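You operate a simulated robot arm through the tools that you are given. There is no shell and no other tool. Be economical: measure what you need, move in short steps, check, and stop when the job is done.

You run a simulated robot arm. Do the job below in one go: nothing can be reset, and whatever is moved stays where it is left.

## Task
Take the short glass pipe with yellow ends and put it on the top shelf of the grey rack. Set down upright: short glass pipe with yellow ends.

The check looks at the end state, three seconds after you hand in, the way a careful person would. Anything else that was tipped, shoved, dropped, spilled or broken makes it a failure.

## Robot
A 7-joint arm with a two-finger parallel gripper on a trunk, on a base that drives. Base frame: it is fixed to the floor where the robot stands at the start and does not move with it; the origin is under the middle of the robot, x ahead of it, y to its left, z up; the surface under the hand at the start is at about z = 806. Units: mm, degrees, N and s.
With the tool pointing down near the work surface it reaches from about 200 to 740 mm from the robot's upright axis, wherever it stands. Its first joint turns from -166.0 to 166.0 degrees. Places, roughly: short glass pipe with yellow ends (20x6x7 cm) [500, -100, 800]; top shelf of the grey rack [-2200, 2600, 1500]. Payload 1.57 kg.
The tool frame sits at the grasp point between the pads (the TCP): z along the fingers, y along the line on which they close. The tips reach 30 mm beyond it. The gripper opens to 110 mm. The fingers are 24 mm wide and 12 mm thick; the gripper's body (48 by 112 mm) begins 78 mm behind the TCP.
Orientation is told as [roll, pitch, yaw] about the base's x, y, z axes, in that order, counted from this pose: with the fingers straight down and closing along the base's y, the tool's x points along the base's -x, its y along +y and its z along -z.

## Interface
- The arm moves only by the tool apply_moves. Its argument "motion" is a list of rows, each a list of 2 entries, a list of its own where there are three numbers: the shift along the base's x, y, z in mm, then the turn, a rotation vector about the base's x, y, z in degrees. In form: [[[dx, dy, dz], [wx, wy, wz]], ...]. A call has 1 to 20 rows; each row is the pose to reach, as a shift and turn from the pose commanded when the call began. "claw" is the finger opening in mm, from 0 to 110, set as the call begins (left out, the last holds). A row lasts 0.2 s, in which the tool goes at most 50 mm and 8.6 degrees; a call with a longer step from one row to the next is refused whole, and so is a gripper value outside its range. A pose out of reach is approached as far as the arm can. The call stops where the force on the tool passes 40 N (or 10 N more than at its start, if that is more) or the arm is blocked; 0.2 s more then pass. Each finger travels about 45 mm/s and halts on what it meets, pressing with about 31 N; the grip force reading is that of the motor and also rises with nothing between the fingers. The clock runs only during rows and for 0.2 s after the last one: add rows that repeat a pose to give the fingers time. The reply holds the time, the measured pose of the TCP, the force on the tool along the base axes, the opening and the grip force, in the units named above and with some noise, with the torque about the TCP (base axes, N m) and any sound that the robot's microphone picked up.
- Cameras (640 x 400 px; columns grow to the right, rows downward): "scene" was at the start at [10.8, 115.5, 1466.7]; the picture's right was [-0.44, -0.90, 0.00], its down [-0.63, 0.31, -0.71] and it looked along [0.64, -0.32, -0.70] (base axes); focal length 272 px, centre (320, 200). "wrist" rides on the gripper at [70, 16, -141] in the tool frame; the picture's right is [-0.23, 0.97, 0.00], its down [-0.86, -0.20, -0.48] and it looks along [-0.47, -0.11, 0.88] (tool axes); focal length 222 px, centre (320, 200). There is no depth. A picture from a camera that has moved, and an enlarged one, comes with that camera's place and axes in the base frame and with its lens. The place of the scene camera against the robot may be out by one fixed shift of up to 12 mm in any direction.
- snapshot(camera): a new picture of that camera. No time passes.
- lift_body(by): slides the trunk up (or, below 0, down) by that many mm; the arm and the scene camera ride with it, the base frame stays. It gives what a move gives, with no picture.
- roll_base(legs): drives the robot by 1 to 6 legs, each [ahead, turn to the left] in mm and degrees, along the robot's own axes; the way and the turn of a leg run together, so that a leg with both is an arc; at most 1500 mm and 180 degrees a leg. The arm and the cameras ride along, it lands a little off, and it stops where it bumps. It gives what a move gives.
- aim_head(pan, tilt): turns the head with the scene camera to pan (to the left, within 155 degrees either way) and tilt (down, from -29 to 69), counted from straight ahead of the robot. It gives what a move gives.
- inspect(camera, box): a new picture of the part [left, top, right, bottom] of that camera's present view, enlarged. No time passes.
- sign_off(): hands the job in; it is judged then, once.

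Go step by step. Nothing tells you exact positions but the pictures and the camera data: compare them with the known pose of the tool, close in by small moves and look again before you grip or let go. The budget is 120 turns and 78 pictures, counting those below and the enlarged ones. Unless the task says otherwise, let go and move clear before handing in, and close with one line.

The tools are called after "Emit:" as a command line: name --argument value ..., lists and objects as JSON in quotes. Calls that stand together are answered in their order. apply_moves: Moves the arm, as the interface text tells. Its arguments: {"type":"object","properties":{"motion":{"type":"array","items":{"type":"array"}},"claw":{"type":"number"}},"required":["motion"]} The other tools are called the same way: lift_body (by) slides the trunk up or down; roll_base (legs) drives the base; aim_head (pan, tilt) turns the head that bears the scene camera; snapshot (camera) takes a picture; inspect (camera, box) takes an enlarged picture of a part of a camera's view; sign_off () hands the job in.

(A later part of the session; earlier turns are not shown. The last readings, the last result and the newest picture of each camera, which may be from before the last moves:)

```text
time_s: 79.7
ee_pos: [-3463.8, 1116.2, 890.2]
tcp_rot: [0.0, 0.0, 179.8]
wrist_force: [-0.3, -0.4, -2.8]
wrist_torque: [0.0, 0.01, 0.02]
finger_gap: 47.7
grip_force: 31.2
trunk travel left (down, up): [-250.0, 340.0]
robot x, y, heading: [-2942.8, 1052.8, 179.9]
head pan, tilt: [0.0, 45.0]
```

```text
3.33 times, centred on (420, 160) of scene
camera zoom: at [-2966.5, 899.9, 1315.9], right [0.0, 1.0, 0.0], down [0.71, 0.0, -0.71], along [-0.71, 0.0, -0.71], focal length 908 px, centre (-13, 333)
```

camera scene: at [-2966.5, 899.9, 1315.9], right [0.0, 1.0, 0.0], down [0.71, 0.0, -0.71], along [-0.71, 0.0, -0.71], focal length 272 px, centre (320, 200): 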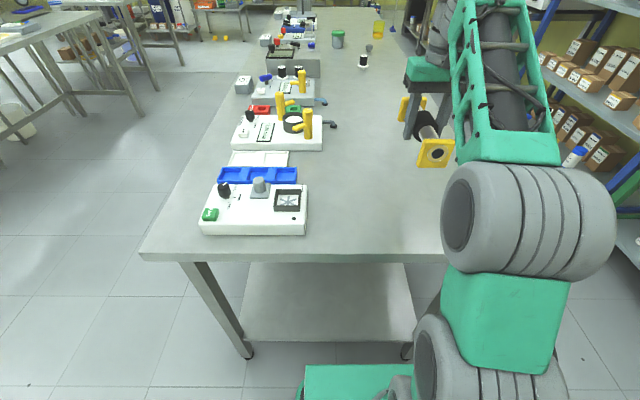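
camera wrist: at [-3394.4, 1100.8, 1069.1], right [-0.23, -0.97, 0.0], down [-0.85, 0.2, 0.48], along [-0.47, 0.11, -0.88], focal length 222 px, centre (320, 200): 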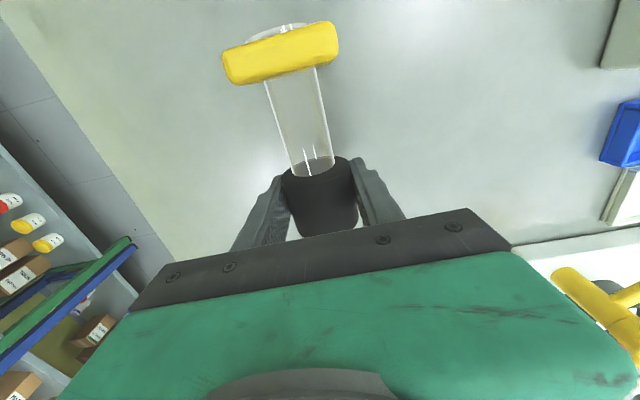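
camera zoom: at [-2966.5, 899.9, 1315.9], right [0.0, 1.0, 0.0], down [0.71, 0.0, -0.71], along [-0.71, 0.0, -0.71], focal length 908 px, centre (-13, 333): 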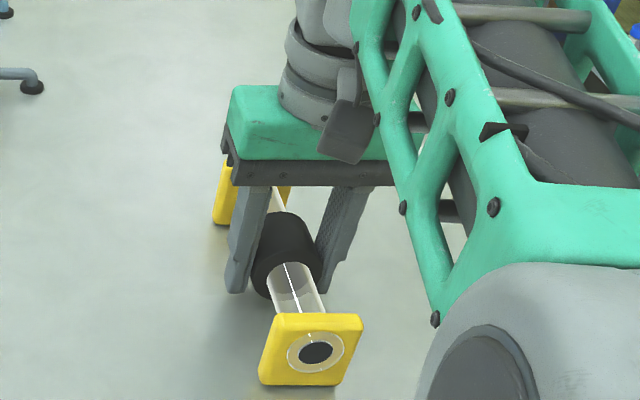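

Emit:
apply_moves --motion '[[[0, 0, -5], [0, 0, 0]], [[0, 0, -10], [0, 0, 0]], [[0, 0, -10], [0, 0, 0]]]'

Emit:
apply_moves --motion '[[[0, 0, -4], [0, 0, 0]], [[0, 0, -8], [0, 0, 0]], [[0, 0, -8], [0, 0, 0]]]'

Emit:
inspect --camera "scene" --box '[360, 100, 480, 220]'

```text
time_s: 80.4
ee_pos: [-3465.1, 1115.3, 887.9]
tcp_rot: [-0.1, -0.9, 179.9]
wrist_force: [-0.6, -1.4, 11.1]
wrist_torque: [-0.07, -0.39, 0.14]
finger_gap: 47.7
grip_force: 31.5
trunk travel left (down, up): [-250.0, 340.0]
robot x, y, heading: [-2942.1, 1058.9, 180.0]
head pan, tilt: [0.0, 45.0]
stopped in row 3: the force on the tool passed its limit at 42 N (the readings are from after the stop); the commanded pose is now the measured one
```

```text
time_s: 81.0
ee_pos: [-3468.6, 1115.7, 887.8]
tcp_rot: [-0.1, -1.7, 179.9]
wrist_force: [-0.2, -1.2, 10.6]
wrist_torque: [-0.24, -0.36, -0.11]
finger_gap: 47.9
grip_force: 31.5
trunk travel left (down, up): [-250.0, 340.0]
robot x, y, heading: [-2943.5, 1055.3, 179.9]
head pan, tilt: [0.0, 45.0]
stopped in row 2: the force on the tool passed its limit at 44 N (the readings are from after the stop); the commanded pose is now the measured one
```

```text
3.33 times, centred on (420, 160) of scene
camera zoom: at [-2965.7, 899.7, 1315.6], right [0.0, 1.0, 0.0], down [0.71, 0.0, -0.71], along [-0.71, 0.0, -0.71], focal length 908 px, centre (-13, 333)
```

zoom: 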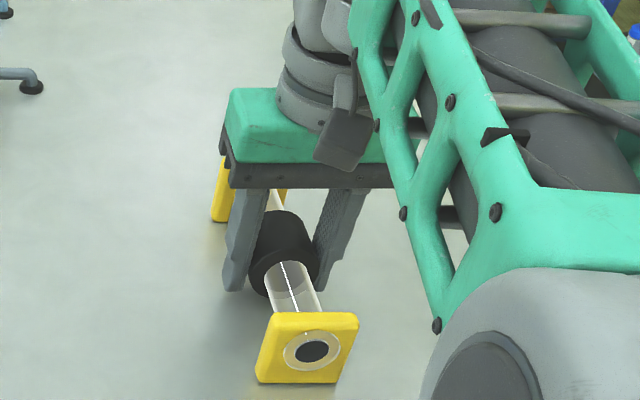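

Touch-down at TCP z about 888, so the table is near z 849. It's pressing at about 10 N, so I ease up a millimetre and open the fingers.

Emit:
apply_moves --motion '[[[0, 0, 1], [0, 0, 0]], [[0, 0, 1], [0, 0, 0]]]'

Emit:
apply_moves --motion '[[[0, 0, 0], [0, 0, 0]], [[0, 0, 0], [0, 0, 0]], [[0, 0, 0], [0, 0, 0]], [[0, 0, 0], [0, 0, 0]]]' --claw 75

Emit:
inspect --camera "scene" --box '[360, 100, 480, 220]'

Emit:
snapshot --camera "wrist"

```text
time_s: 81.6
ee_pos: [-3467.5, 1114.6, 889.1]
tcp_rot: [-0.1, -1.5, 179.8]
wrist_force: [0.3, -1.6, 13.7]
wrist_torque: [0.01, 0.03, -0.21]
finger_gap: 48.0
grip_force: 31.4
trunk travel left (down, up): [-250.0, 340.0]
robot x, y, heading: [-2941.7, 1057.4, 179.8]
head pan, tilt: [0.0, 45.0]
```

```text
time_s: 82.6
ee_pos: [-3467.9, 1115.7, 886.7]
tcp_rot: [-0.2, -1.5, 179.8]
wrist_force: [0.1, -0.3, -0.2]
wrist_torque: [-0.03, -0.02, 0.02]
finger_gap: 74.8
grip_force: 0.0
trunk travel left (down, up): [-250.0, 340.0]
robot x, y, heading: [-2942.6, 1055.9, 180.0]
head pan, tilt: [0.0, 45.0]
```

```text
3.33 times, centred on (420, 160) of scene
camera zoom: at [-2966.4, 899.8, 1315.9], right [0.0, 1.0, 0.0], down [0.71, 0.0, -0.71], along [-0.71, 0.0, -0.71], focal length 908 px, centre (-13, 333)
```

zoom: 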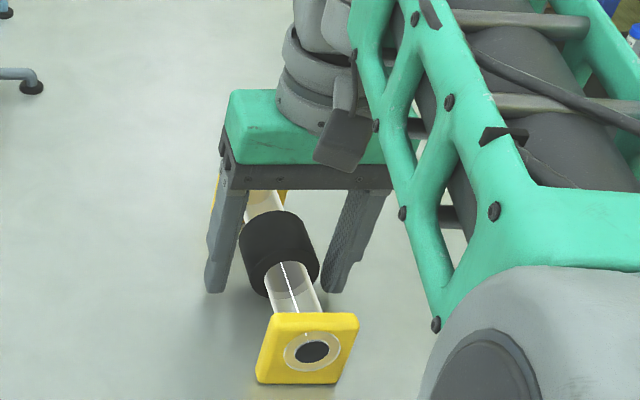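

```text
39 pictures are left
camera wrist: at [-3394.8, 1099.7, 1028.0], right [-0.23, -0.97, 0.0], down [-0.84, 0.2, 0.5], along [-0.49, 0.11, -0.87], focal length 222 px, centre (320, 200)
```

wrist: 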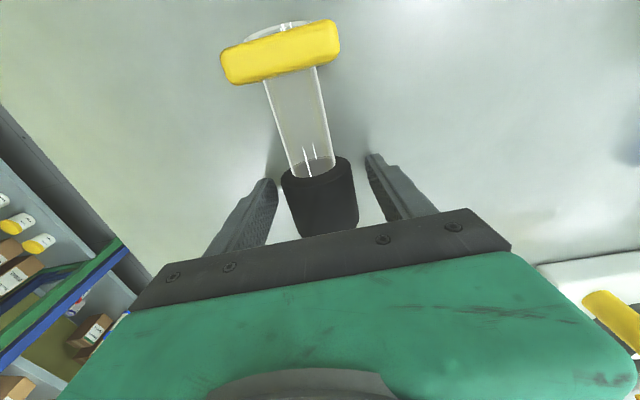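

The pipe stands on the table on its end plates. I raise clear, then lean the tool 40° forward about the closing axis.

Emit:
apply_moves --motion '[[[0, 0, 30], [0, 0, 0]], [[0, 0, 60], [0, 0, 0]], [[0, 0, 90], [0, 0, 0]], [[0, 0, 100], [0, 8, 0]], [[0, 0, 100], [0, 16, 0]], [[0, 0, 100], [0, 24, 0]], [[0, 0, 100], [0, 32, 0]], [[0, 0, 100], [0, 38.5, 0]], [[0, 0, 100], [0, 38.5, 0]]]'

Emit:
snapshot --camera "scene"

Emit:
snapshot --camera "wrist"

```text
time_s: 84.6
ee_pos: [-3464.7, 1086.7, 1050.6]
tcp_rot: [-1.4, -38.5, 179.7]
wrist_force: [0.6, -0.3, 0.5]
wrist_torque: [-0.01, -0.01, 0.02]
finger_gap: 74.9
grip_force: 0.1
out of reach, approached as far as the arm can: row 7, 8, 9
trunk travel left (down, up): [-250.0, 340.0]
robot x, y, heading: [-2937.6, 1054.0, 180.0]
head pan, tilt: [0.0, 45.0]
```

```text
38 pictures are left
camera scene: at [-2966.3, 899.8, 1315.9], right [0.0, 1.0, 0.0], down [0.71, 0.0, -0.71], along [-0.71, 0.0, -0.71], focal length 272 px, centre (320, 200)
```

scene: 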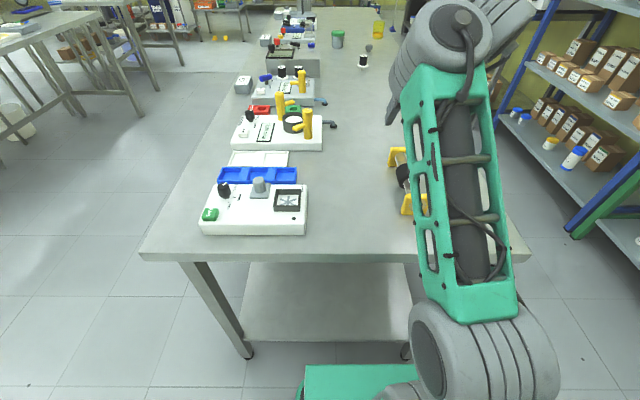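

```text
37 pictures are left
camera wrist: at [-3322.8, 1067.4, 1118.8], right [-0.2, -0.97, 0.12], down [-0.37, 0.19, 0.91], along [-0.91, 0.14, -0.39], focal length 222 px, centre (320, 200)
```

wrist: 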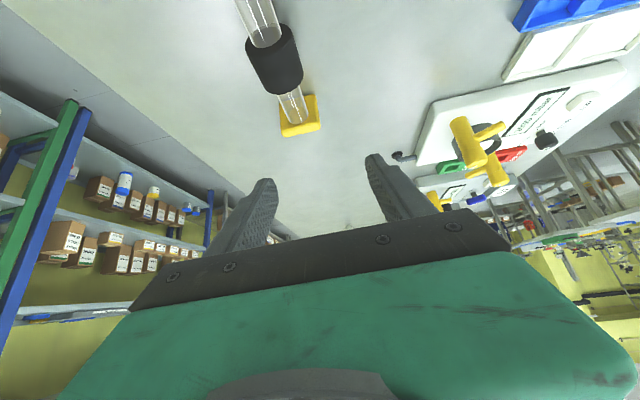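

Full 40° is out of reach at this height; about 28° should be enough for the shelf. I ease the lean back and lower the trunk more, staying above the pipe.

Emit:
apply_moves --motion '[[[0, 0, 0], [0, -6, 0]], [[0, 0, 0], [0, -10.5, 0]], [[0, 0, 0], [0, -10.5, 0]]]'

Emit:
lift_body --by -40

```text
time_s: 85.4
ee_pos: [-3463.1, 1087.2, 1049.8]
tcp_rot: [-0.2, -29.4, 179.9]
wrist_force: [-0.5, -1.0, -0.1]
wrist_torque: [0.0, 0.02, 0.03]
finger_gap: 75.0
grip_force: 0.0
trunk travel left (down, up): [-250.0, 340.0]
robot x, y, heading: [-2941.1, 1055.5, 180.0]
head pan, tilt: [0.0, 45.0]
```

```text
time_s: 86.2
ee_pos: [-3463.8, 1087.6, 1009.1]
tcp_rot: [-0.1, -29.5, 179.9]
wrist_force: [0.3, -0.3, 0.1]
wrist_torque: [-0.03, -0.01, -0.03]
finger_gap: 75.1
grip_force: 0.1
trunk travel left (down, up): [-210.0, 380.0]
robot x, y, heading: [-2944.9, 1057.8, 179.9]
head pan, tilt: [0.0, 45.0]
```

Lean is now 29.5°. I shift above the pipe and lower with the trunk only, so the pose stays fixed, to just above the band.

Emit:
apply_moves --motion '[[[-2, 15, 0], [0, 0, 0]], [[-4, 28, 0], [0, 0, 0]], [[-4, 28, 0], [0, 0, 0]]]'

Emit:
lift_body --by -45

Emit:
snapshot --camera "wrist"

Emit:
snapshot --camera "scene"

```text
time_s: 87.0
ee_pos: [-3468.7, 1113.7, 1010.0]
tcp_rot: [-0.1, -29.4, 179.9]
wrist_force: [0.0, -0.3, -0.2]
wrist_torque: [0.0, -0.03, 0.02]
finger_gap: 74.8
grip_force: 0.1
trunk travel left (down, up): [-210.0, 380.0]
robot x, y, heading: [-2940.4, 1062.1, 179.9]
head pan, tilt: [0.0, 45.0]
```

```text
time_s: 87.9
ee_pos: [-3467.5, 1114.1, 964.8]
tcp_rot: [-0.1, -29.5, 179.8]
wrist_force: [0.7, 0.4, 0.0]
wrist_torque: [-0.03, -0.01, 0.03]
finger_gap: 74.8
grip_force: 0.0
trunk travel left (down, up): [-165.0, 425.0]
robot x, y, heading: [-2944.3, 1056.8, 180.0]
head pan, tilt: [0.0, 45.0]
```

```text
36 pictures are left
camera wrist: at [-3338.6, 1098.5, 1055.3], right [-0.2, -0.97, 0.11], down [-0.51, 0.2, 0.84], along [-0.84, 0.11, -0.54], focal length 222 px, centre (320, 200)
```

wrist: 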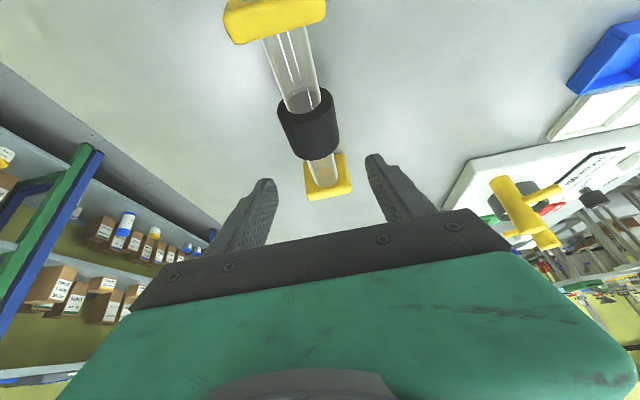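

```text
35 pictures are left
camera scene: at [-2966.3, 899.9, 1230.9], right [0.0, 1.0, 0.0], down [0.71, 0.0, -0.71], along [-0.71, 0.0, -0.71], focal length 272 px, centre (320, 200)
```

scene: 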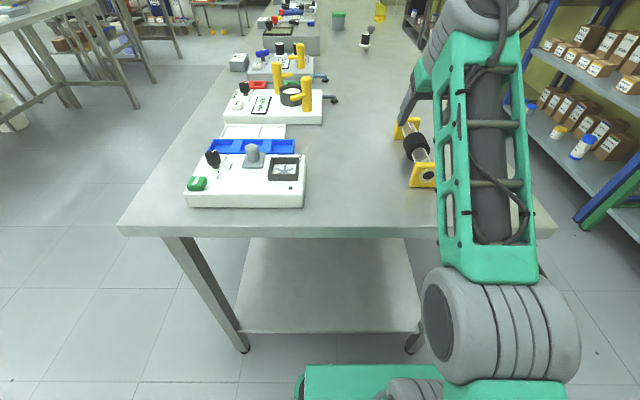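

Band centre is at about [-3463,1115.5], right under the tool. I make a small x correction, then lower 75 mm by the trunk.

Emit:
apply_moves --motion '[[[3, 1, 0], [0, 0, 0]], [[3, 1, 0], [0, 0, 0]]]'

Emit:
lift_body --by -50

Emit:
snapshot --camera "wrist"

Emit:
snapshot --camera "scene"

```text
time_s: 88.5
ee_pos: [-3466.1, 1117.3, 964.3]
tcp_rot: [0.0, -29.5, 179.9]
wrist_force: [0.9, 0.1, 0.2]
wrist_torque: [0.01, 0.0, 0.0]
finger_gap: 75.1
grip_force: 0.1
trunk travel left (down, up): [-165.0, 425.0]
robot x, y, heading: [-2941.9, 1056.8, 179.9]
head pan, tilt: [0.0, 45.0]
```

```text
time_s: 89.4
ee_pos: [-3465.7, 1117.3, 914.7]
tcp_rot: [-0.1, -29.5, 179.8]
wrist_force: [0.3, -0.4, -0.7]
wrist_torque: [-0.02, 0.01, -0.02]
finger_gap: 74.9
grip_force: 0.0
trunk travel left (down, up): [-115.0, 475.0]
robot x, y, heading: [-2945.1, 1058.1, 179.8]
head pan, tilt: [0.0, 45.0]
```

```text
34 pictures are left
camera wrist: at [-3335.6, 1099.8, 1005.5], right [-0.2, -0.97, 0.11], down [-0.51, 0.2, 0.84], along [-0.84, 0.11, -0.54], focal length 222 px, centre (320, 200)
```

wrist: 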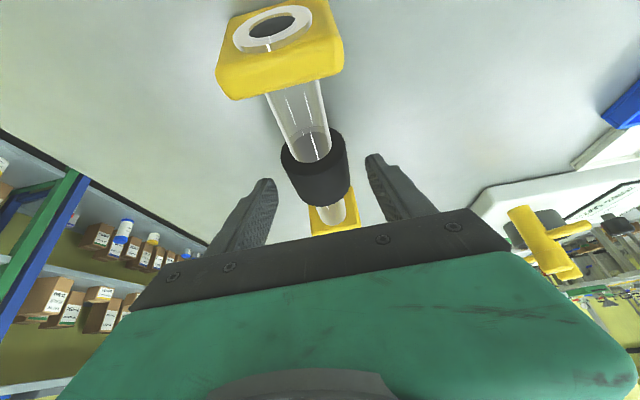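

```text
33 pictures are left
camera scene: at [-2966.3, 899.9, 1180.9], right [0.0, 1.0, 0.0], down [0.71, 0.0, -0.71], along [-0.71, 0.0, -0.71], focal length 272 px, centre (320, 200)
```

scene: 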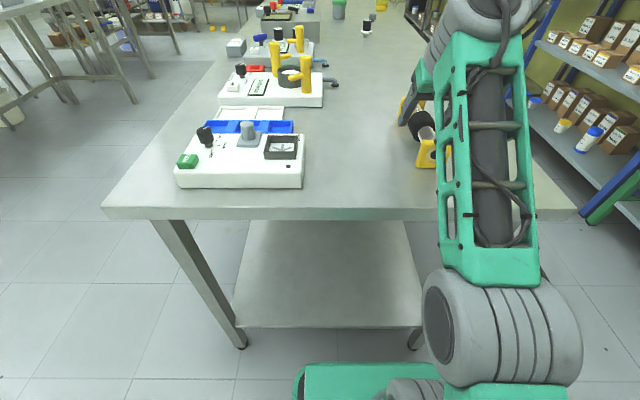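

Still centred. I lower the last 25 mm.

Emit:
lift_body --by -25

Emit:
snapshot --camera "wrist"

Emit:
inspect --camera "scene" --box '[360, 50, 520, 220]'

```text
time_s: 90.1
ee_pos: [-3465.6, 1114.8, 890.4]
tcp_rot: [-0.1, -29.6, 179.9]
wrist_force: [0.7, 0.2, -0.1]
wrist_torque: [0.02, -0.01, -0.03]
finger_gap: 75.0
grip_force: 0.1
trunk travel left (down, up): [-90.0, 500.0]
robot x, y, heading: [-2946.3, 1056.3, 179.8]
head pan, tilt: [0.0, 45.0]
```

```text
32 pictures are left
camera wrist: at [-3335.6, 1099.8, 980.4], right [-0.2, -0.97, 0.11], down [-0.51, 0.2, 0.84], along [-0.84, 0.11, -0.54], focal length 222 px, centre (320, 200)
```

wrist: 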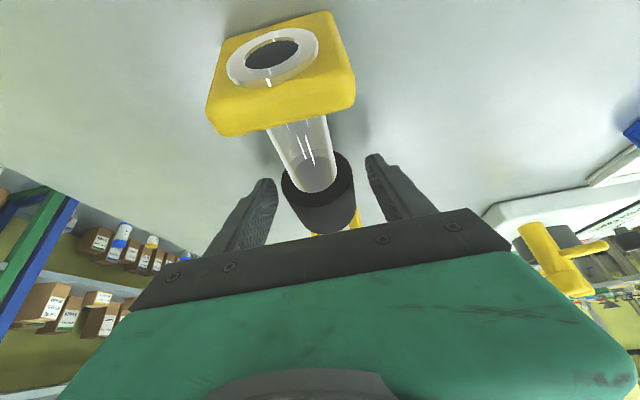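

```text
2.35 times, centred on (440, 135) of scene
camera zoom: at [-2966.3, 899.9, 1155.8], right [0.0, 1.0, 0.0], down [0.71, 0.0, -0.71], along [-0.71, 0.0, -0.71], focal length 641 px, centre (38, 353)
```

zoom: 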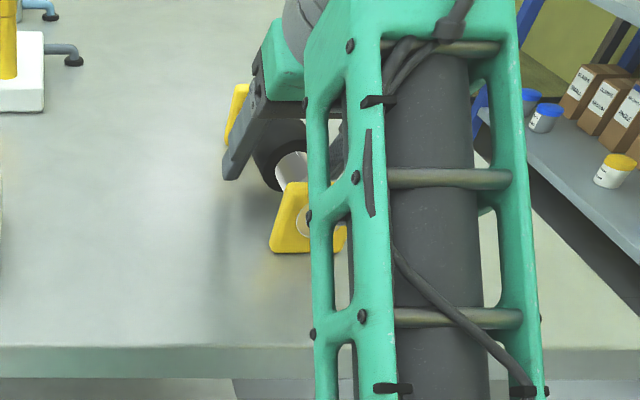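

The band sits between the pads as it did at the first grip. I close.

Emit:
apply_moves --motion '[[[0, 0, 0], [0, 0, 0]], [[0, 0, 0], [0, 0, 0]], [[0, 0, 0], [0, 0, 0]], [[0, 0, 0], [0, 0, 0]], [[0, 0, 0], [0, 0, 0]], [[0, 0, 0], [0, 0, 0]]]' --claw 20

Emit:
lift_body --by 30

Emit:
snapshot --camera "wrist"

Emit:
inspect --camera "scene" --box '[360, 50, 520, 220]'

```text
time_s: 91.5
ee_pos: [-3467.2, 1116.0, 890.2]
tcp_rot: [-0.1, -29.5, 179.8]
wrist_force: [0.1, 0.7, 0.8]
wrist_torque: [0.0, -0.04, -0.09]
finger_gap: 48.1
grip_force: 31.1
trunk travel left (down, up): [-90.0, 500.0]
robot x, y, heading: [-2943.9, 1053.5, 179.9]
head pan, tilt: [0.0, 45.0]
```

```text
time_s: 92.3
ee_pos: [-3465.6, 1115.7, 920.7]
tcp_rot: [-0.1, -29.4, 179.9]
wrist_force: [-0.2, 0.8, -2.3]
wrist_torque: [0.02, 0.03, -0.02]
finger_gap: 48.3
grip_force: 31.3
trunk travel left (down, up): [-120.0, 470.0]
robot x, y, heading: [-2944.5, 1057.4, 180.2]
head pan, tilt: [0.0, 45.0]
```

```text
30 pictures are left
camera wrist: at [-3335.8, 1099.8, 1010.3], right [-0.2, -0.97, 0.11], down [-0.51, 0.2, 0.84], along [-0.84, 0.11, -0.54], focal length 222 px, centre (320, 200)
```

wrist: 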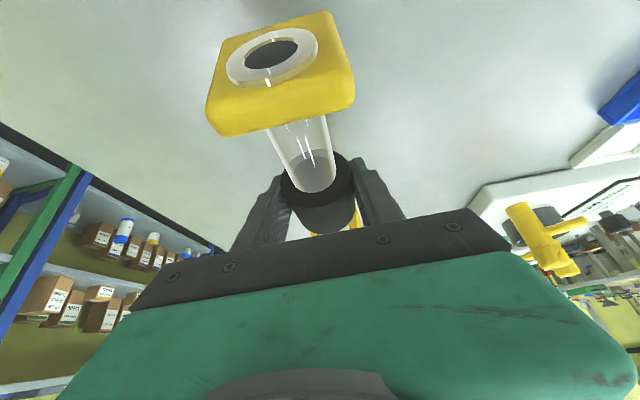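

```text
2.35 times, centred on (440, 135) of scene
camera zoom: at [-2966.5, 899.9, 1185.9], right [0.0, 1.0, 0.0], down [0.71, 0.0, -0.71], along [-0.71, 0.0, -0.71], focal length 641 px, centre (38, 353)
```

zoom: 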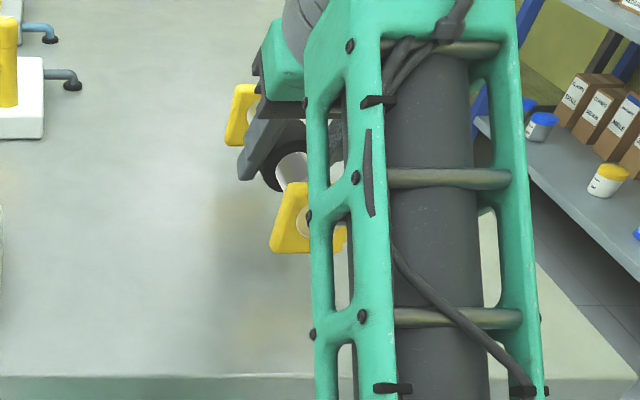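

The pipe is held level with the hand leaning. I raise the trunk fully, back off, and drive to the stand-off in front of the grey rack.

Emit:
lift_body --by 470

Emit:
roll_base --legs '[[-500, 0], [0, -116], [490, 0], [0, 26]]'

Emit:
apply_moves --motion '[[[0, 0, 40], [0, 0, 0]], [[0, 0, 80], [0, 0, 0]], [[0, 0, 120], [0, 0, 0]], [[0, 0, 160], [0, 0, 0]], [[0, 0, 180], [0, 0, 0]], [[0, 0, 180], [0, 0, 0]]]'

Emit:
aim_head --pan 0 --tilt 15

Emit:
snapshot --camera "scene"

```text
refused: 470 is not a number from -400 to 400
```

```text
time_s: 103.9
ee_pos: [-2146.2, 2013.6, 919.4]
tcp_rot: [-0.2, -29.4, 88.6]
wrist_force: [0.6, -0.3, -2.2]
wrist_torque: [0.02, -0.01, 0.03]
finger_gap: 47.9
grip_force: 31.0
trunk travel left (down, up): [-120.0, 470.0]
robot x, y, heading: [-2216.9, 1491.4, 88.6]
head pan, tilt: [0.0, 45.0]
```

```text
time_s: 105.2
ee_pos: [-2143.7, 2013.4, 1096.0]
tcp_rot: [-0.5, -30.4, 88.7]
wrist_force: [3.6, 27.3, -16.7]
wrist_torque: [-0.31, 0.07, 0.13]
finger_gap: 48.4
grip_force: 30.9
out of reach, approached as far as the arm can: row 5, 6
trunk travel left (down, up): [-120.0, 470.0]
robot x, y, heading: [-2219.2, 1490.9, 88.4]
head pan, tilt: [0.0, 45.0]
stopped in row 6: the force on the tool passed its limit at 100 N (the readings are from after the stop); the commanded pose is now the measured one
```

```text
time_s: 106.1
ee_pos: [-2144.0, 2014.3, 1096.9]
tcp_rot: [-0.6, -30.3, 88.6]
wrist_force: [9.6, 42.3, -26.8]
wrist_torque: [0.19, 0.27, 0.48]
finger_gap: 48.5
grip_force: 30.7
trunk travel left (down, up): [-120.0, 470.0]
robot x, y, heading: [-2216.4, 1490.8, 88.6]
head pan, tilt: [0.0, 15.0]
```

```text
28 pictures are left
camera scene: at [-2373.9, 1527.0, 1232.6], right [1.0, -0.03, 0.0], down [-0.01, -0.26, -0.97], along [0.03, 0.97, -0.26], focal length 272 px, centre (320, 200)
```

scene: 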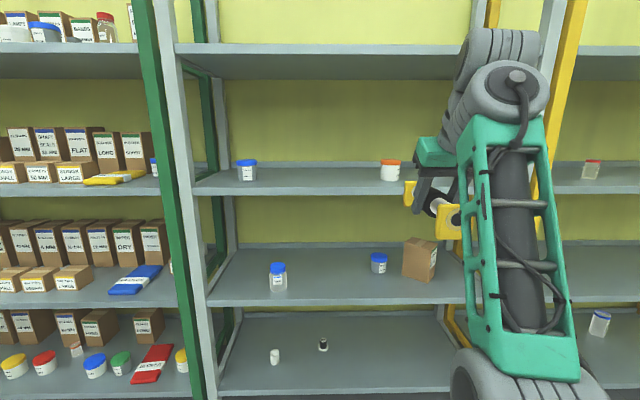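

The trunk lift was refused, so the arm rose from a low trunk, and now it reads about 50 N. The forearm seems to be pushing the near end plate. I back down at once and look.

Emit:
apply_moves --motion '[[[0, 5, -15], [0, 0, 0]], [[0, 10, -40], [0, 0, 0]], [[0, 10, -80], [0, 0, 0]], [[0, 10, -80], [0, 0, 0]]]'

Emit:
snapshot --camera "wrist"

Emit:
inspect --camera "scene" --box '[380, 100, 560, 300]'

```text
time_s: 107.1
ee_pos: [-2145.0, 2022.5, 1015.5]
tcp_rot: [-0.5, -30.1, 88.6]
wrist_force: [-0.9, -1.0, -2.5]
wrist_torque: [-0.04, 0.03, 0.02]
finger_gap: 48.0
grip_force: 31.3
trunk travel left (down, up): [-120.0, 470.0]
robot x, y, heading: [-2219.4, 1489.4, 88.2]
head pan, tilt: [0.0, 15.0]
```

```text
27 pictures are left
camera wrist: at [-2165.9, 1892.9, 1104.2], right [-0.97, 0.22, 0.11], down [0.21, 0.49, 0.84], along [0.14, 0.84, -0.52], focal length 222 px, centre (320, 200)
```

wrist: 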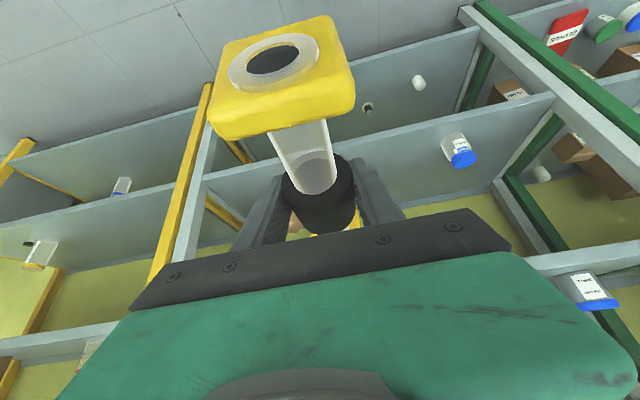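

```text
2.00 times, centred on (470, 200) of scene
camera zoom: at [-2373.9, 1527.1, 1232.7], right [1.0, -0.03, 0.0], down [-0.01, -0.26, -0.97], along [0.03, 0.97, -0.26], focal length 545 px, centre (20, 200)
```

zoom: 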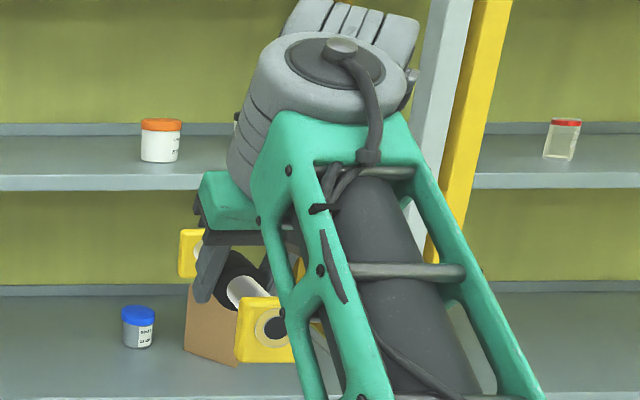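

The pipe is still well held (only a slight nudge) and forces are back to normal. Contact came only near the very top of the range, so from here I raise the trunk in two steps.

Emit:
lift_body --by 400

Emit:
lift_body --by 70

Emit:
apply_moves --motion '[[[0, 15, 15], [0, 0, 0]], [[0, 30, 30], [0, 0, 0]], [[0, 40, 45], [0, 0, 0]], [[0, 40, 45], [0, 0, 0]]]'

Emit:
snapshot --camera "scene"

Emit:
snapshot --camera "wrist"

```text
time_s: 110.9
ee_pos: [-2144.9, 2023.0, 1415.4]
tcp_rot: [-0.4, -30.1, 88.6]
wrist_force: [0.1, -0.8, -2.8]
wrist_torque: [-0.03, 0.02, 0.02]
finger_gap: 48.5
grip_force: 30.9
trunk travel left (down, up): [-520.0, 70.0]
robot x, y, heading: [-2215.7, 1492.2, 88.7]
head pan, tilt: [0.0, 15.0]
```

```text
time_s: 112.0
ee_pos: [-2145.4, 2023.0, 1485.9]
tcp_rot: [-0.5, -30.2, 88.6]
wrist_force: [0.2, -0.3, -1.9]
wrist_torque: [-0.01, 0.02, -0.01]
finger_gap: 48.3
grip_force: 30.7
trunk travel left (down, up): [-590.0, 0.0]
robot x, y, heading: [-2222.5, 1491.8, 88.3]
head pan, tilt: [0.0, 15.0]
```

```text
time_s: 113.0
ee_pos: [-2144.9, 2061.6, 1532.3]
tcp_rot: [-0.5, -30.3, 88.6]
wrist_force: [0.0, -0.6, -2.6]
wrist_torque: [-0.02, -0.03, 0.01]
finger_gap: 48.0
grip_force: 31.2
trunk travel left (down, up): [-590.0, 0.0]
robot x, y, heading: [-2222.4, 1489.5, 88.7]
head pan, tilt: [0.0, 15.0]
```

```text
25 pictures are left
camera scene: at [-2374.0, 1526.3, 1702.7], right [1.0, -0.03, 0.0], down [-0.01, -0.26, -0.97], along [0.03, 0.97, -0.26], focal length 272 px, centre (320, 200)
```

scene: 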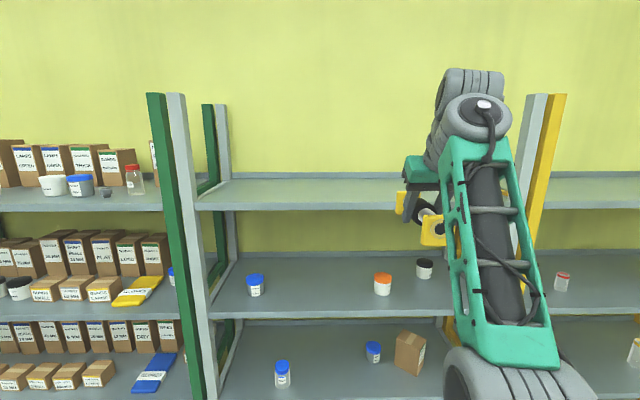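

```text
24 pictures are left
camera wrist: at [-2166.1, 1932.1, 1620.9], right [-0.97, 0.22, 0.11], down [0.21, 0.49, 0.85], along [0.14, 0.84, -0.52], focal length 222 px, centre (320, 200)
```

wrist: 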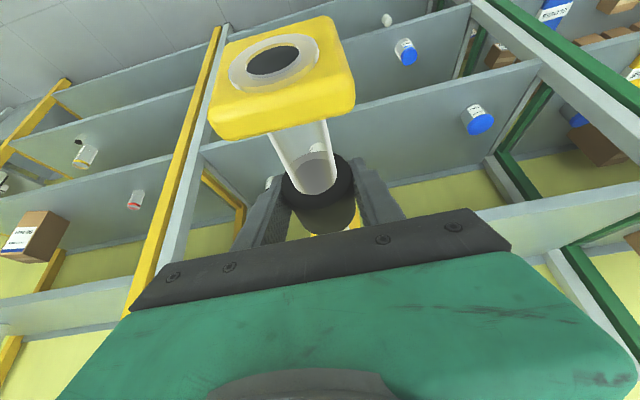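

At z 1532 forces are normal. I enlarge the shelf front to fix its height and depth before moving in.

Emit:
inspect --camera "scene" --box '[150, 160, 310, 240]'

Emit:
inspect --camera "scene" --box '[370, 150, 470, 260]'

```text
4.00 times, centred on (230, 200) of scene
camera zoom: at [-2374.0, 1526.3, 1702.7], right [1.0, -0.03, 0.0], down [-0.01, -0.26, -0.97], along [0.03, 0.97, -0.26], focal length 1090 px, centre (680, 200)
```

zoom: 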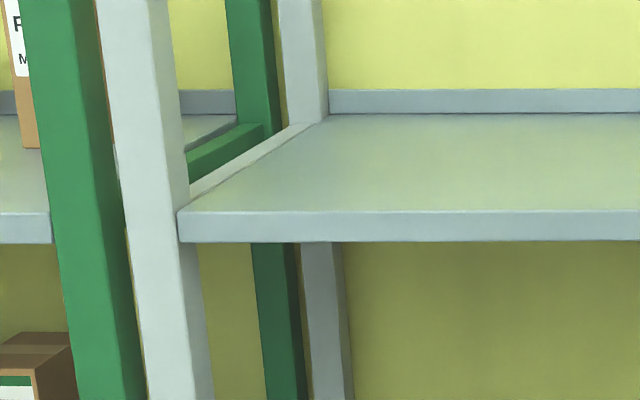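

```text
3.64 times, centred on (420, 205) of scene
camera zoom: at [-2374.0, 1526.3, 1702.7], right [1.0, -0.03, 0.0], down [-0.01, -0.26, -0.97], along [0.03, 0.97, -0.26], focal length 991 px, centre (-44, 182)
```

zoom: 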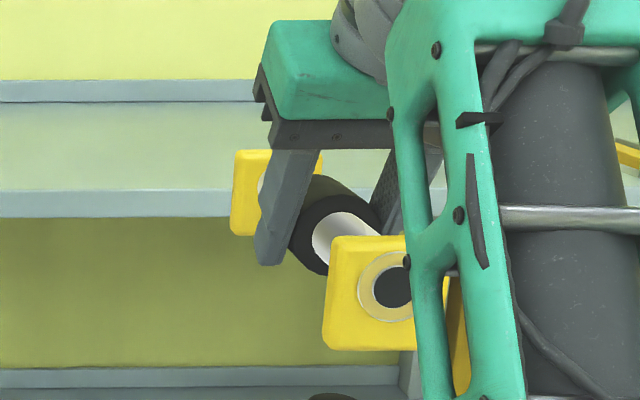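

The shelf top comes out near z 1457–1470 and its front edge near y 2400. I raise 12 mm more and drive ahead 250 mm, then check.

Emit:
apply_moves --motion '[[[0, 6, 12], [0, 0, 0]], [[0, 12, 12], [0, 0, 0]], [[0, 12, 12], [0, 0, 0]]]'

Emit:
roll_base --legs '[[250, 1.4]]'

Emit:
snapshot --camera "scene"

Emit:
snapshot --camera "wrist"

```text
time_s: 113.8
ee_pos: [-2144.7, 2066.6, 1534.5]
tcp_rot: [-0.5, -30.2, 88.6]
wrist_force: [-0.4, 0.2, -2.5]
wrist_torque: [0.0, -0.01, 0.02]
finger_gap: 48.1
grip_force: 31.4
out of reach, approached as far as the arm can: row 1, 2, 3
trunk travel left (down, up): [-590.0, 0.0]
robot x, y, heading: [-2217.2, 1489.1, 88.4]
head pan, tilt: [0.0, 15.0]
```

```text
time_s: 115.6
ee_pos: [-2152.3, 2320.4, 1534.4]
tcp_rot: [-0.5, -30.1, 89.9]
wrist_force: [0.3, -0.3, -2.4]
wrist_torque: [-0.03, 0.03, 0.01]
finger_gap: 48.3
grip_force: 30.8
trunk travel left (down, up): [-590.0, 0.0]
robot x, y, heading: [-2215.7, 1744.6, 89.5]
head pan, tilt: [0.0, 15.0]
```

```text
21 pictures are left
camera scene: at [-2370.9, 1776.9, 1702.6], right [1.0, 0.0, 0.0], down [0.0, -0.26, -0.97], along [0.0, 0.97, -0.26], focal length 272 px, centre (320, 200)
```

scene: 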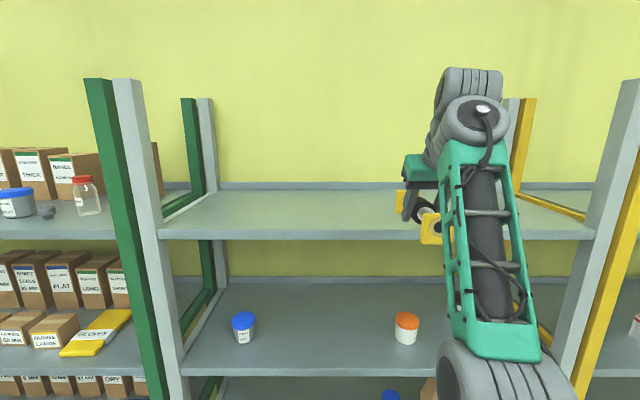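

```text
20 pictures are left
camera wrist: at [-2171.9, 2190.6, 1622.5], right [-0.97, 0.2, 0.11], down [0.2, 0.5, 0.84], along [0.12, 0.84, -0.53], focal length 222 px, centre (320, 200)
```

wrist: 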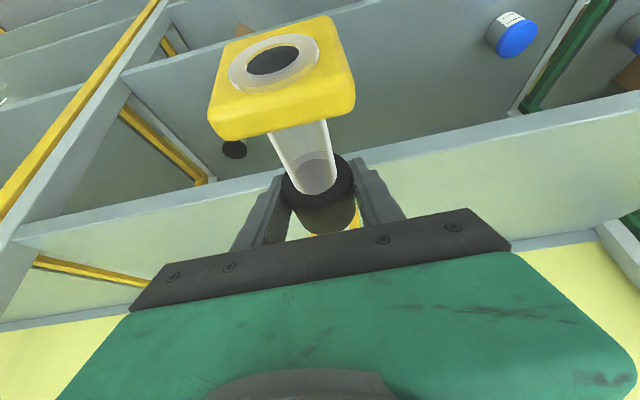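

Emit:
inspect --camera "scene" --box '[350, 170, 470, 250]'

```text
5.00 times, centred on (410, 210) of scene
camera zoom: at [-2370.9, 1776.9, 1702.6], right [1.0, 0.0, 0.0], down [0.0, -0.26, -0.97], along [0.0, 0.97, -0.26], focal length 1362 px, centre (-130, 150)
```

zoom: 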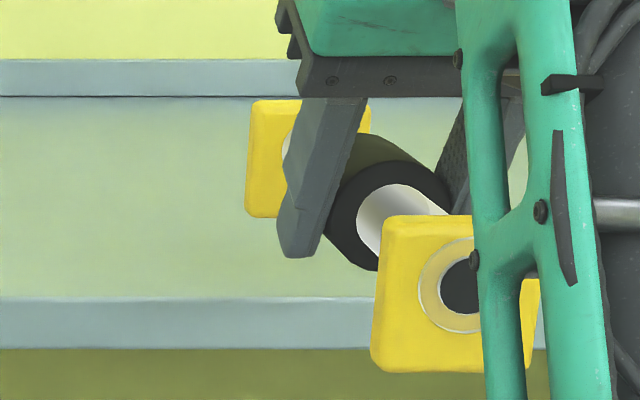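

The pipe's bottom is about 45 mm above the shelf surface and the shelf's edge is at y about 2400–2419. I extend slightly while lowering 12 mm, then drive in 150 mm.

Emit:
apply_moves --motion '[[[0, 10, -6], [0, 0, 0]], [[0, 25, -12], [0, 0, 0]], [[0, 25, -12], [0, 0, 0]]]'

Emit:
roll_base --legs '[[150, 0]]'

Emit:
snapshot --camera "scene"

Emit:
aim_head --pan -25 --tilt 50

Emit:
snapshot --camera "scene"

```text
time_s: 116.4
ee_pos: [-2152.7, 2342.5, 1516.3]
tcp_rot: [-0.6, -30.2, 89.9]
wrist_force: [0.6, -0.4, -2.7]
wrist_torque: [-0.02, -0.02, -0.02]
finger_gap: 48.1
grip_force: 31.2
out of reach, approached as far as the arm can: row 2, 3
trunk travel left (down, up): [-590.0, 0.0]
robot x, y, heading: [-2214.6, 1744.9, 89.6]
head pan, tilt: [0.0, 15.0]
```

```text
time_s: 117.8
ee_pos: [-2151.4, 2490.8, 1516.5]
tcp_rot: [-0.5, -30.0, 89.7]
wrist_force: [0.5, 0.2, -2.9]
wrist_torque: [-0.03, -0.01, 0.01]
finger_gap: 48.2
grip_force: 31.0
trunk travel left (down, up): [-590.0, 0.0]
robot x, y, heading: [-2211.6, 1889.4, 89.5]
head pan, tilt: [0.0, 15.0]
```

```text
18 pictures are left
camera scene: at [-2369.9, 1924.5, 1702.6], right [1.0, -0.01, 0.0], down [0.0, -0.26, -0.97], along [0.01, 0.97, -0.26], focal length 272 px, centre (320, 200)
```

scene: 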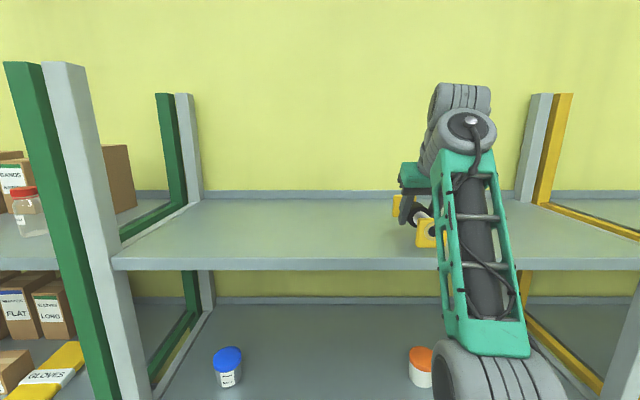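

```text
time_s: 118.8
ee_pos: [-2150.3, 2489.7, 1517.8]
tcp_rot: [-0.6, -30.1, 89.7]
wrist_force: [-0.3, 0.0, -2.7]
wrist_torque: [-0.01, 0.01, 0.0]
finger_gap: 48.4
grip_force: 30.9
trunk travel left (down, up): [-590.0, 0.0]
robot x, y, heading: [-2214.1, 1892.5, 89.4]
head pan, tilt: [-25.0, 50.0]
```

```text
17 pictures are left
camera scene: at [-2337.6, 1899.3, 1649.0], right [0.9, -0.43, 0.0], down [-0.33, -0.69, -0.64], along [0.28, 0.58, -0.77], focal length 272 px, centre (320, 200)
```

scene: 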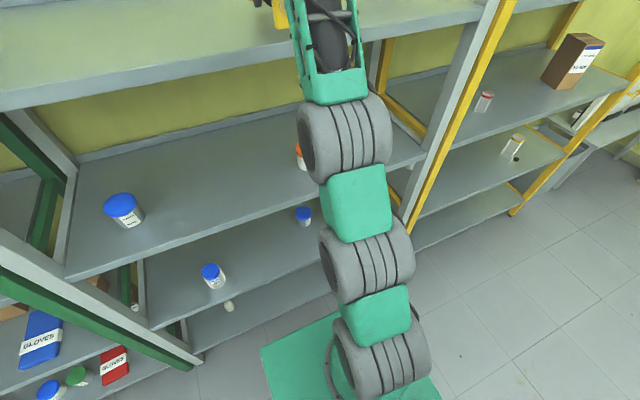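

The elbow front is at about y 2258, with 140 mm to spare from the shelf edge. I drive in 60 mm more, then enlarge the pipe against the shelf.

Emit:
roll_base --legs '[[60, 0]]'

Emit:
aim_head --pan -20 --tilt 20

Emit:
snapshot --camera "scene"

Emit:
inspect --camera "scene" --box '[240, 150, 380, 260]'

```text
time_s: 119.8
ee_pos: [-2150.8, 2549.5, 1515.5]
tcp_rot: [-0.4, -29.9, 89.8]
wrist_force: [0.3, 0.4, -1.7]
wrist_torque: [-0.03, 0.02, -0.02]
finger_gap: 48.4
grip_force: 31.1
trunk travel left (down, up): [-590.0, 0.0]
robot x, y, heading: [-2214.1, 1948.2, 89.8]
head pan, tilt: [-25.0, 50.0]
```

```text
time_s: 120.7
ee_pos: [-2151.8, 2549.1, 1517.2]
tcp_rot: [-0.4, -30.1, 89.6]
wrist_force: [-1.0, 0.8, -1.7]
wrist_torque: [-0.04, 0.02, -0.02]
finger_gap: 48.0
grip_force: 31.0
trunk travel left (down, up): [-590.0, 0.0]
robot x, y, heading: [-2212.3, 1950.0, 89.5]
head pan, tilt: [-20.0, 20.0]
```

```text
16 pictures are left
camera scene: at [-2337.7, 1975.5, 1694.5], right [0.94, -0.35, 0.0], down [-0.12, -0.32, -0.94], along [0.33, 0.88, -0.34], focal length 272 px, centre (320, 200)
```

scene: 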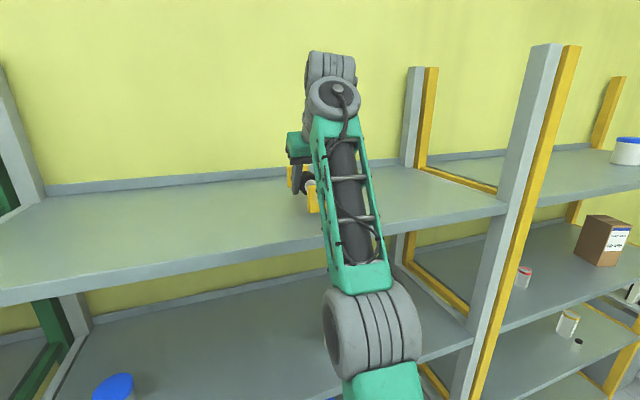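

```text
3.64 times, centred on (310, 205) of scene
camera zoom: at [-2337.7, 1975.5, 1694.5], right [0.94, -0.35, 0.0], down [-0.12, -0.32, -0.94], along [0.33, 0.88, -0.34], focal length 991 px, centre (356, 182)
```

zoom: 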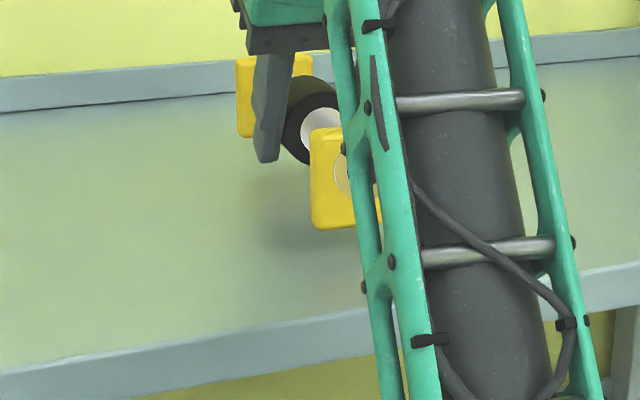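

The pipe is well inside the shelf with roughly 25–30 mm still to go. I lower in small steps, watching force.

Emit:
apply_moves --motion '[[[0, 0, -8], [0, 0, 0]], [[0, 0, -15], [0, 0, 0]], [[0, 0, -15], [0, 0, 0]]]'

Emit:
inspect --camera "scene" --box '[260, 150, 360, 230]'

```text
time_s: 121.5
ee_pos: [-2151.0, 2549.3, 1502.3]
tcp_rot: [-0.5, -30.0, 89.8]
wrist_force: [-1.2, -0.1, -2.9]
wrist_torque: [-0.04, 0.02, 0.03]
finger_gap: 48.3
grip_force: 30.7
trunk travel left (down, up): [-590.0, 0.0]
robot x, y, heading: [-2215.3, 1948.2, 89.4]
head pan, tilt: [-20.0, 20.0]
```

```text
5.00 times, centred on (310, 190) of scene
camera zoom: at [-2337.7, 1975.5, 1694.6], right [0.94, -0.35, 0.0], down [-0.12, -0.32, -0.94], along [0.33, 0.88, -0.34], focal length 1362 px, centre (370, 250)
```

zoom: 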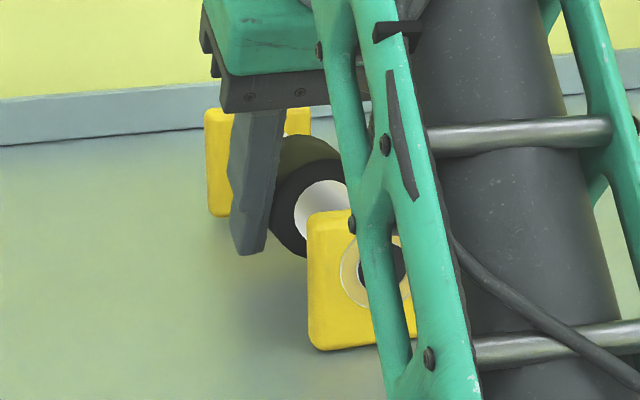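

Nearly there, about 6–14 mm left and the pipe looks level. I go down in smaller steps.

Emit:
apply_moves --motion '[[[0, 0, -2], [0, 0, 0]], [[0, 0, -4], [0, 0, 0]], [[0, 0, -4], [0, 0, 0]]]'

```text
time_s: 122.3
ee_pos: [-2150.1, 2547.9, 1500.1]
tcp_rot: [-0.5, -30.3, 89.9]
wrist_force: [-0.7, 6.0, 15.0]
wrist_torque: [-0.19, 0.52, -0.11]
finger_gap: 48.1
grip_force: 31.4
trunk travel left (down, up): [-590.0, 0.0]
robot x, y, heading: [-2212.8, 1947.9, 89.5]
head pan, tilt: [-20.0, 20.0]
```

Touch-down felt at TCP z 1500 (about 17 N). I check the view before letting go.

Emit:
inspect --camera "scene" --box '[260, 150, 360, 230]'

Emit:
snapshot --camera "wrist"

```text
5.00 times, centred on (310, 190) of scene
camera zoom: at [-2338.0, 1975.2, 1694.7], right [0.94, -0.35, 0.0], down [-0.12, -0.32, -0.94], along [0.33, 0.88, -0.34], focal length 1362 px, centre (370, 250)
```

zoom: 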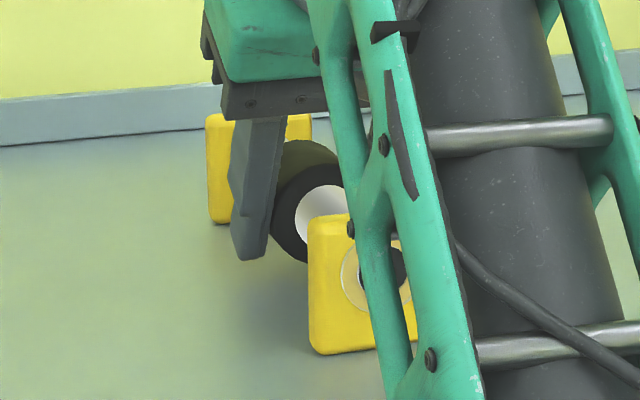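

```text
12 pictures are left
camera wrist: at [-2168.8, 2417.5, 1588.2], right [-0.97, 0.2, 0.11], down [0.2, 0.5, 0.85], along [0.12, 0.84, -0.52], focal length 222 px, centre (320, 200)
```

wrist: 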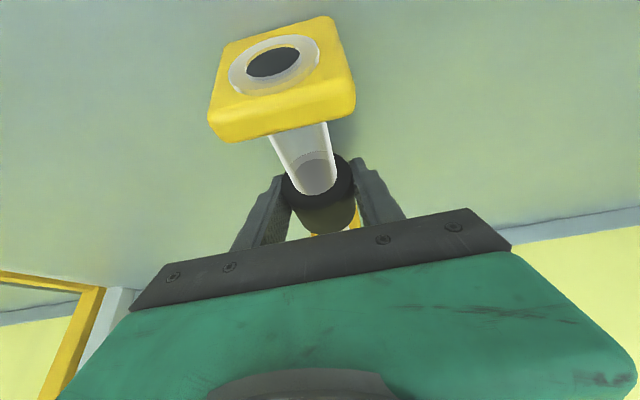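

The plates rest on the shelf, so I open the fingers.

Emit:
apply_moves --motion '[[[0, 0, 0], [0, 0, 0]], [[0, 0, 0], [0, 0, 0]], [[0, 0, 0], [0, 0, 0]], [[0, 0, 0], [0, 0, 0]]]' --claw 78

Emit:
inspect --camera "scene" --box '[260, 150, 360, 230]'

Emit:
snapshot --camera "wrist"

```text
time_s: 123.3
ee_pos: [-2150.5, 2547.9, 1497.5]
tcp_rot: [-0.5, -30.1, 89.7]
wrist_force: [-0.1, -0.3, -0.6]
wrist_torque: [0.05, 0.01, -0.02]
finger_gap: 78.1
grip_force: 0.0
trunk travel left (down, up): [-590.0, 0.0]
robot x, y, heading: [-2211.8, 1950.7, 89.6]
head pan, tilt: [-20.0, 20.0]
```

```text
5.00 times, centred on (310, 190) of scene
camera zoom: at [-2337.7, 1975.3, 1694.6], right [0.94, -0.35, 0.0], down [-0.12, -0.32, -0.94], along [0.33, 0.88, -0.34], focal length 1362 px, centre (370, 250)
```

zoom: 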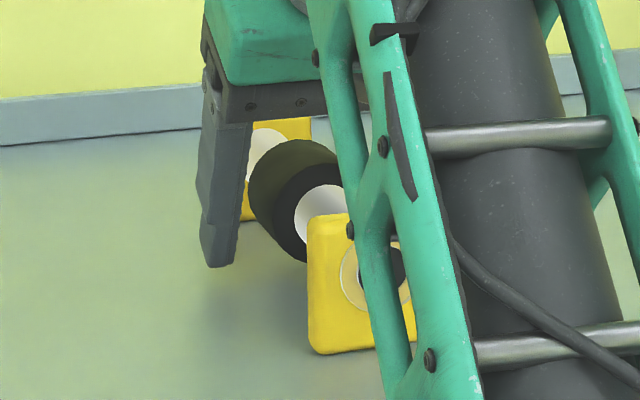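

```text
10 pictures are left
camera wrist: at [-2168.4, 2418.2, 1586.9], right [-0.97, 0.2, 0.11], down [0.2, 0.5, 0.84], along [0.12, 0.84, -0.53], focal length 222 px, centre (320, 200)
```

wrist: 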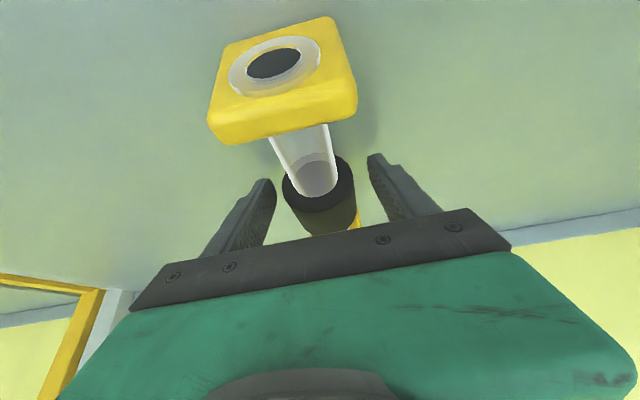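

The pipe stays put. I open fully and rise back along the tool a little, so the hand can be drawn straight back over the pipe.

Emit:
apply_moves --motion '[[[0, 0, 0], [0, 0, 0]], [[0, 0, 0], [0, 0, 0]], [[0, 0, 0], [0, 0, 0]], [[0, -8, 12], [0, 0, 0]], [[0, -15, 24], [0, 0, 0]], [[0, -22, 36], [0, 0, 0]], [[0, -22, 36], [0, 0, 0]]]' --claw 110

Emit:
snapshot --camera "wrist"

Emit:
inspect --camera "scene" --box '[260, 150, 360, 230]'

```text
time_s: 124.9
ee_pos: [-2149.4, 2525.4, 1535.1]
tcp_rot: [-0.5, -30.2, 89.7]
wrist_force: [0.3, -1.3, 0.6]
wrist_torque: [-0.02, -0.02, 0.01]
finger_gap: 110.2
grip_force: 0.1
trunk travel left (down, up): [-590.0, 0.0]
robot x, y, heading: [-2209.1, 1947.6, 89.6]
head pan, tilt: [-20.0, 20.0]
```

```text
9 pictures are left
camera wrist: at [-2168.5, 2393.9, 1622.6], right [-0.97, 0.21, 0.11], down [0.2, 0.5, 0.84], along [0.12, 0.84, -0.52], focal length 222 px, centre (320, 200)
```

wrist: 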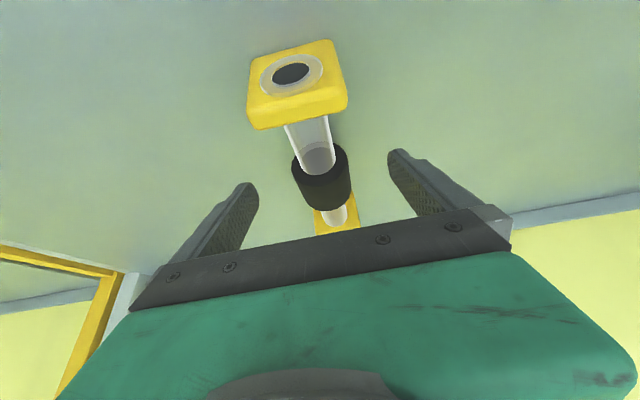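

```text
5.00 times, centred on (310, 190) of scene
camera zoom: at [-2337.9, 1974.3, 1694.6], right [0.94, -0.35, 0.0], down [-0.12, -0.32, -0.94], along [0.33, 0.88, -0.34], focal length 1362 px, centre (370, 250)
```

zoom: 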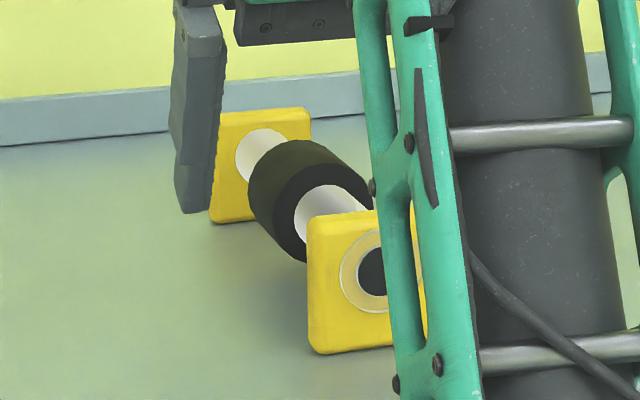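

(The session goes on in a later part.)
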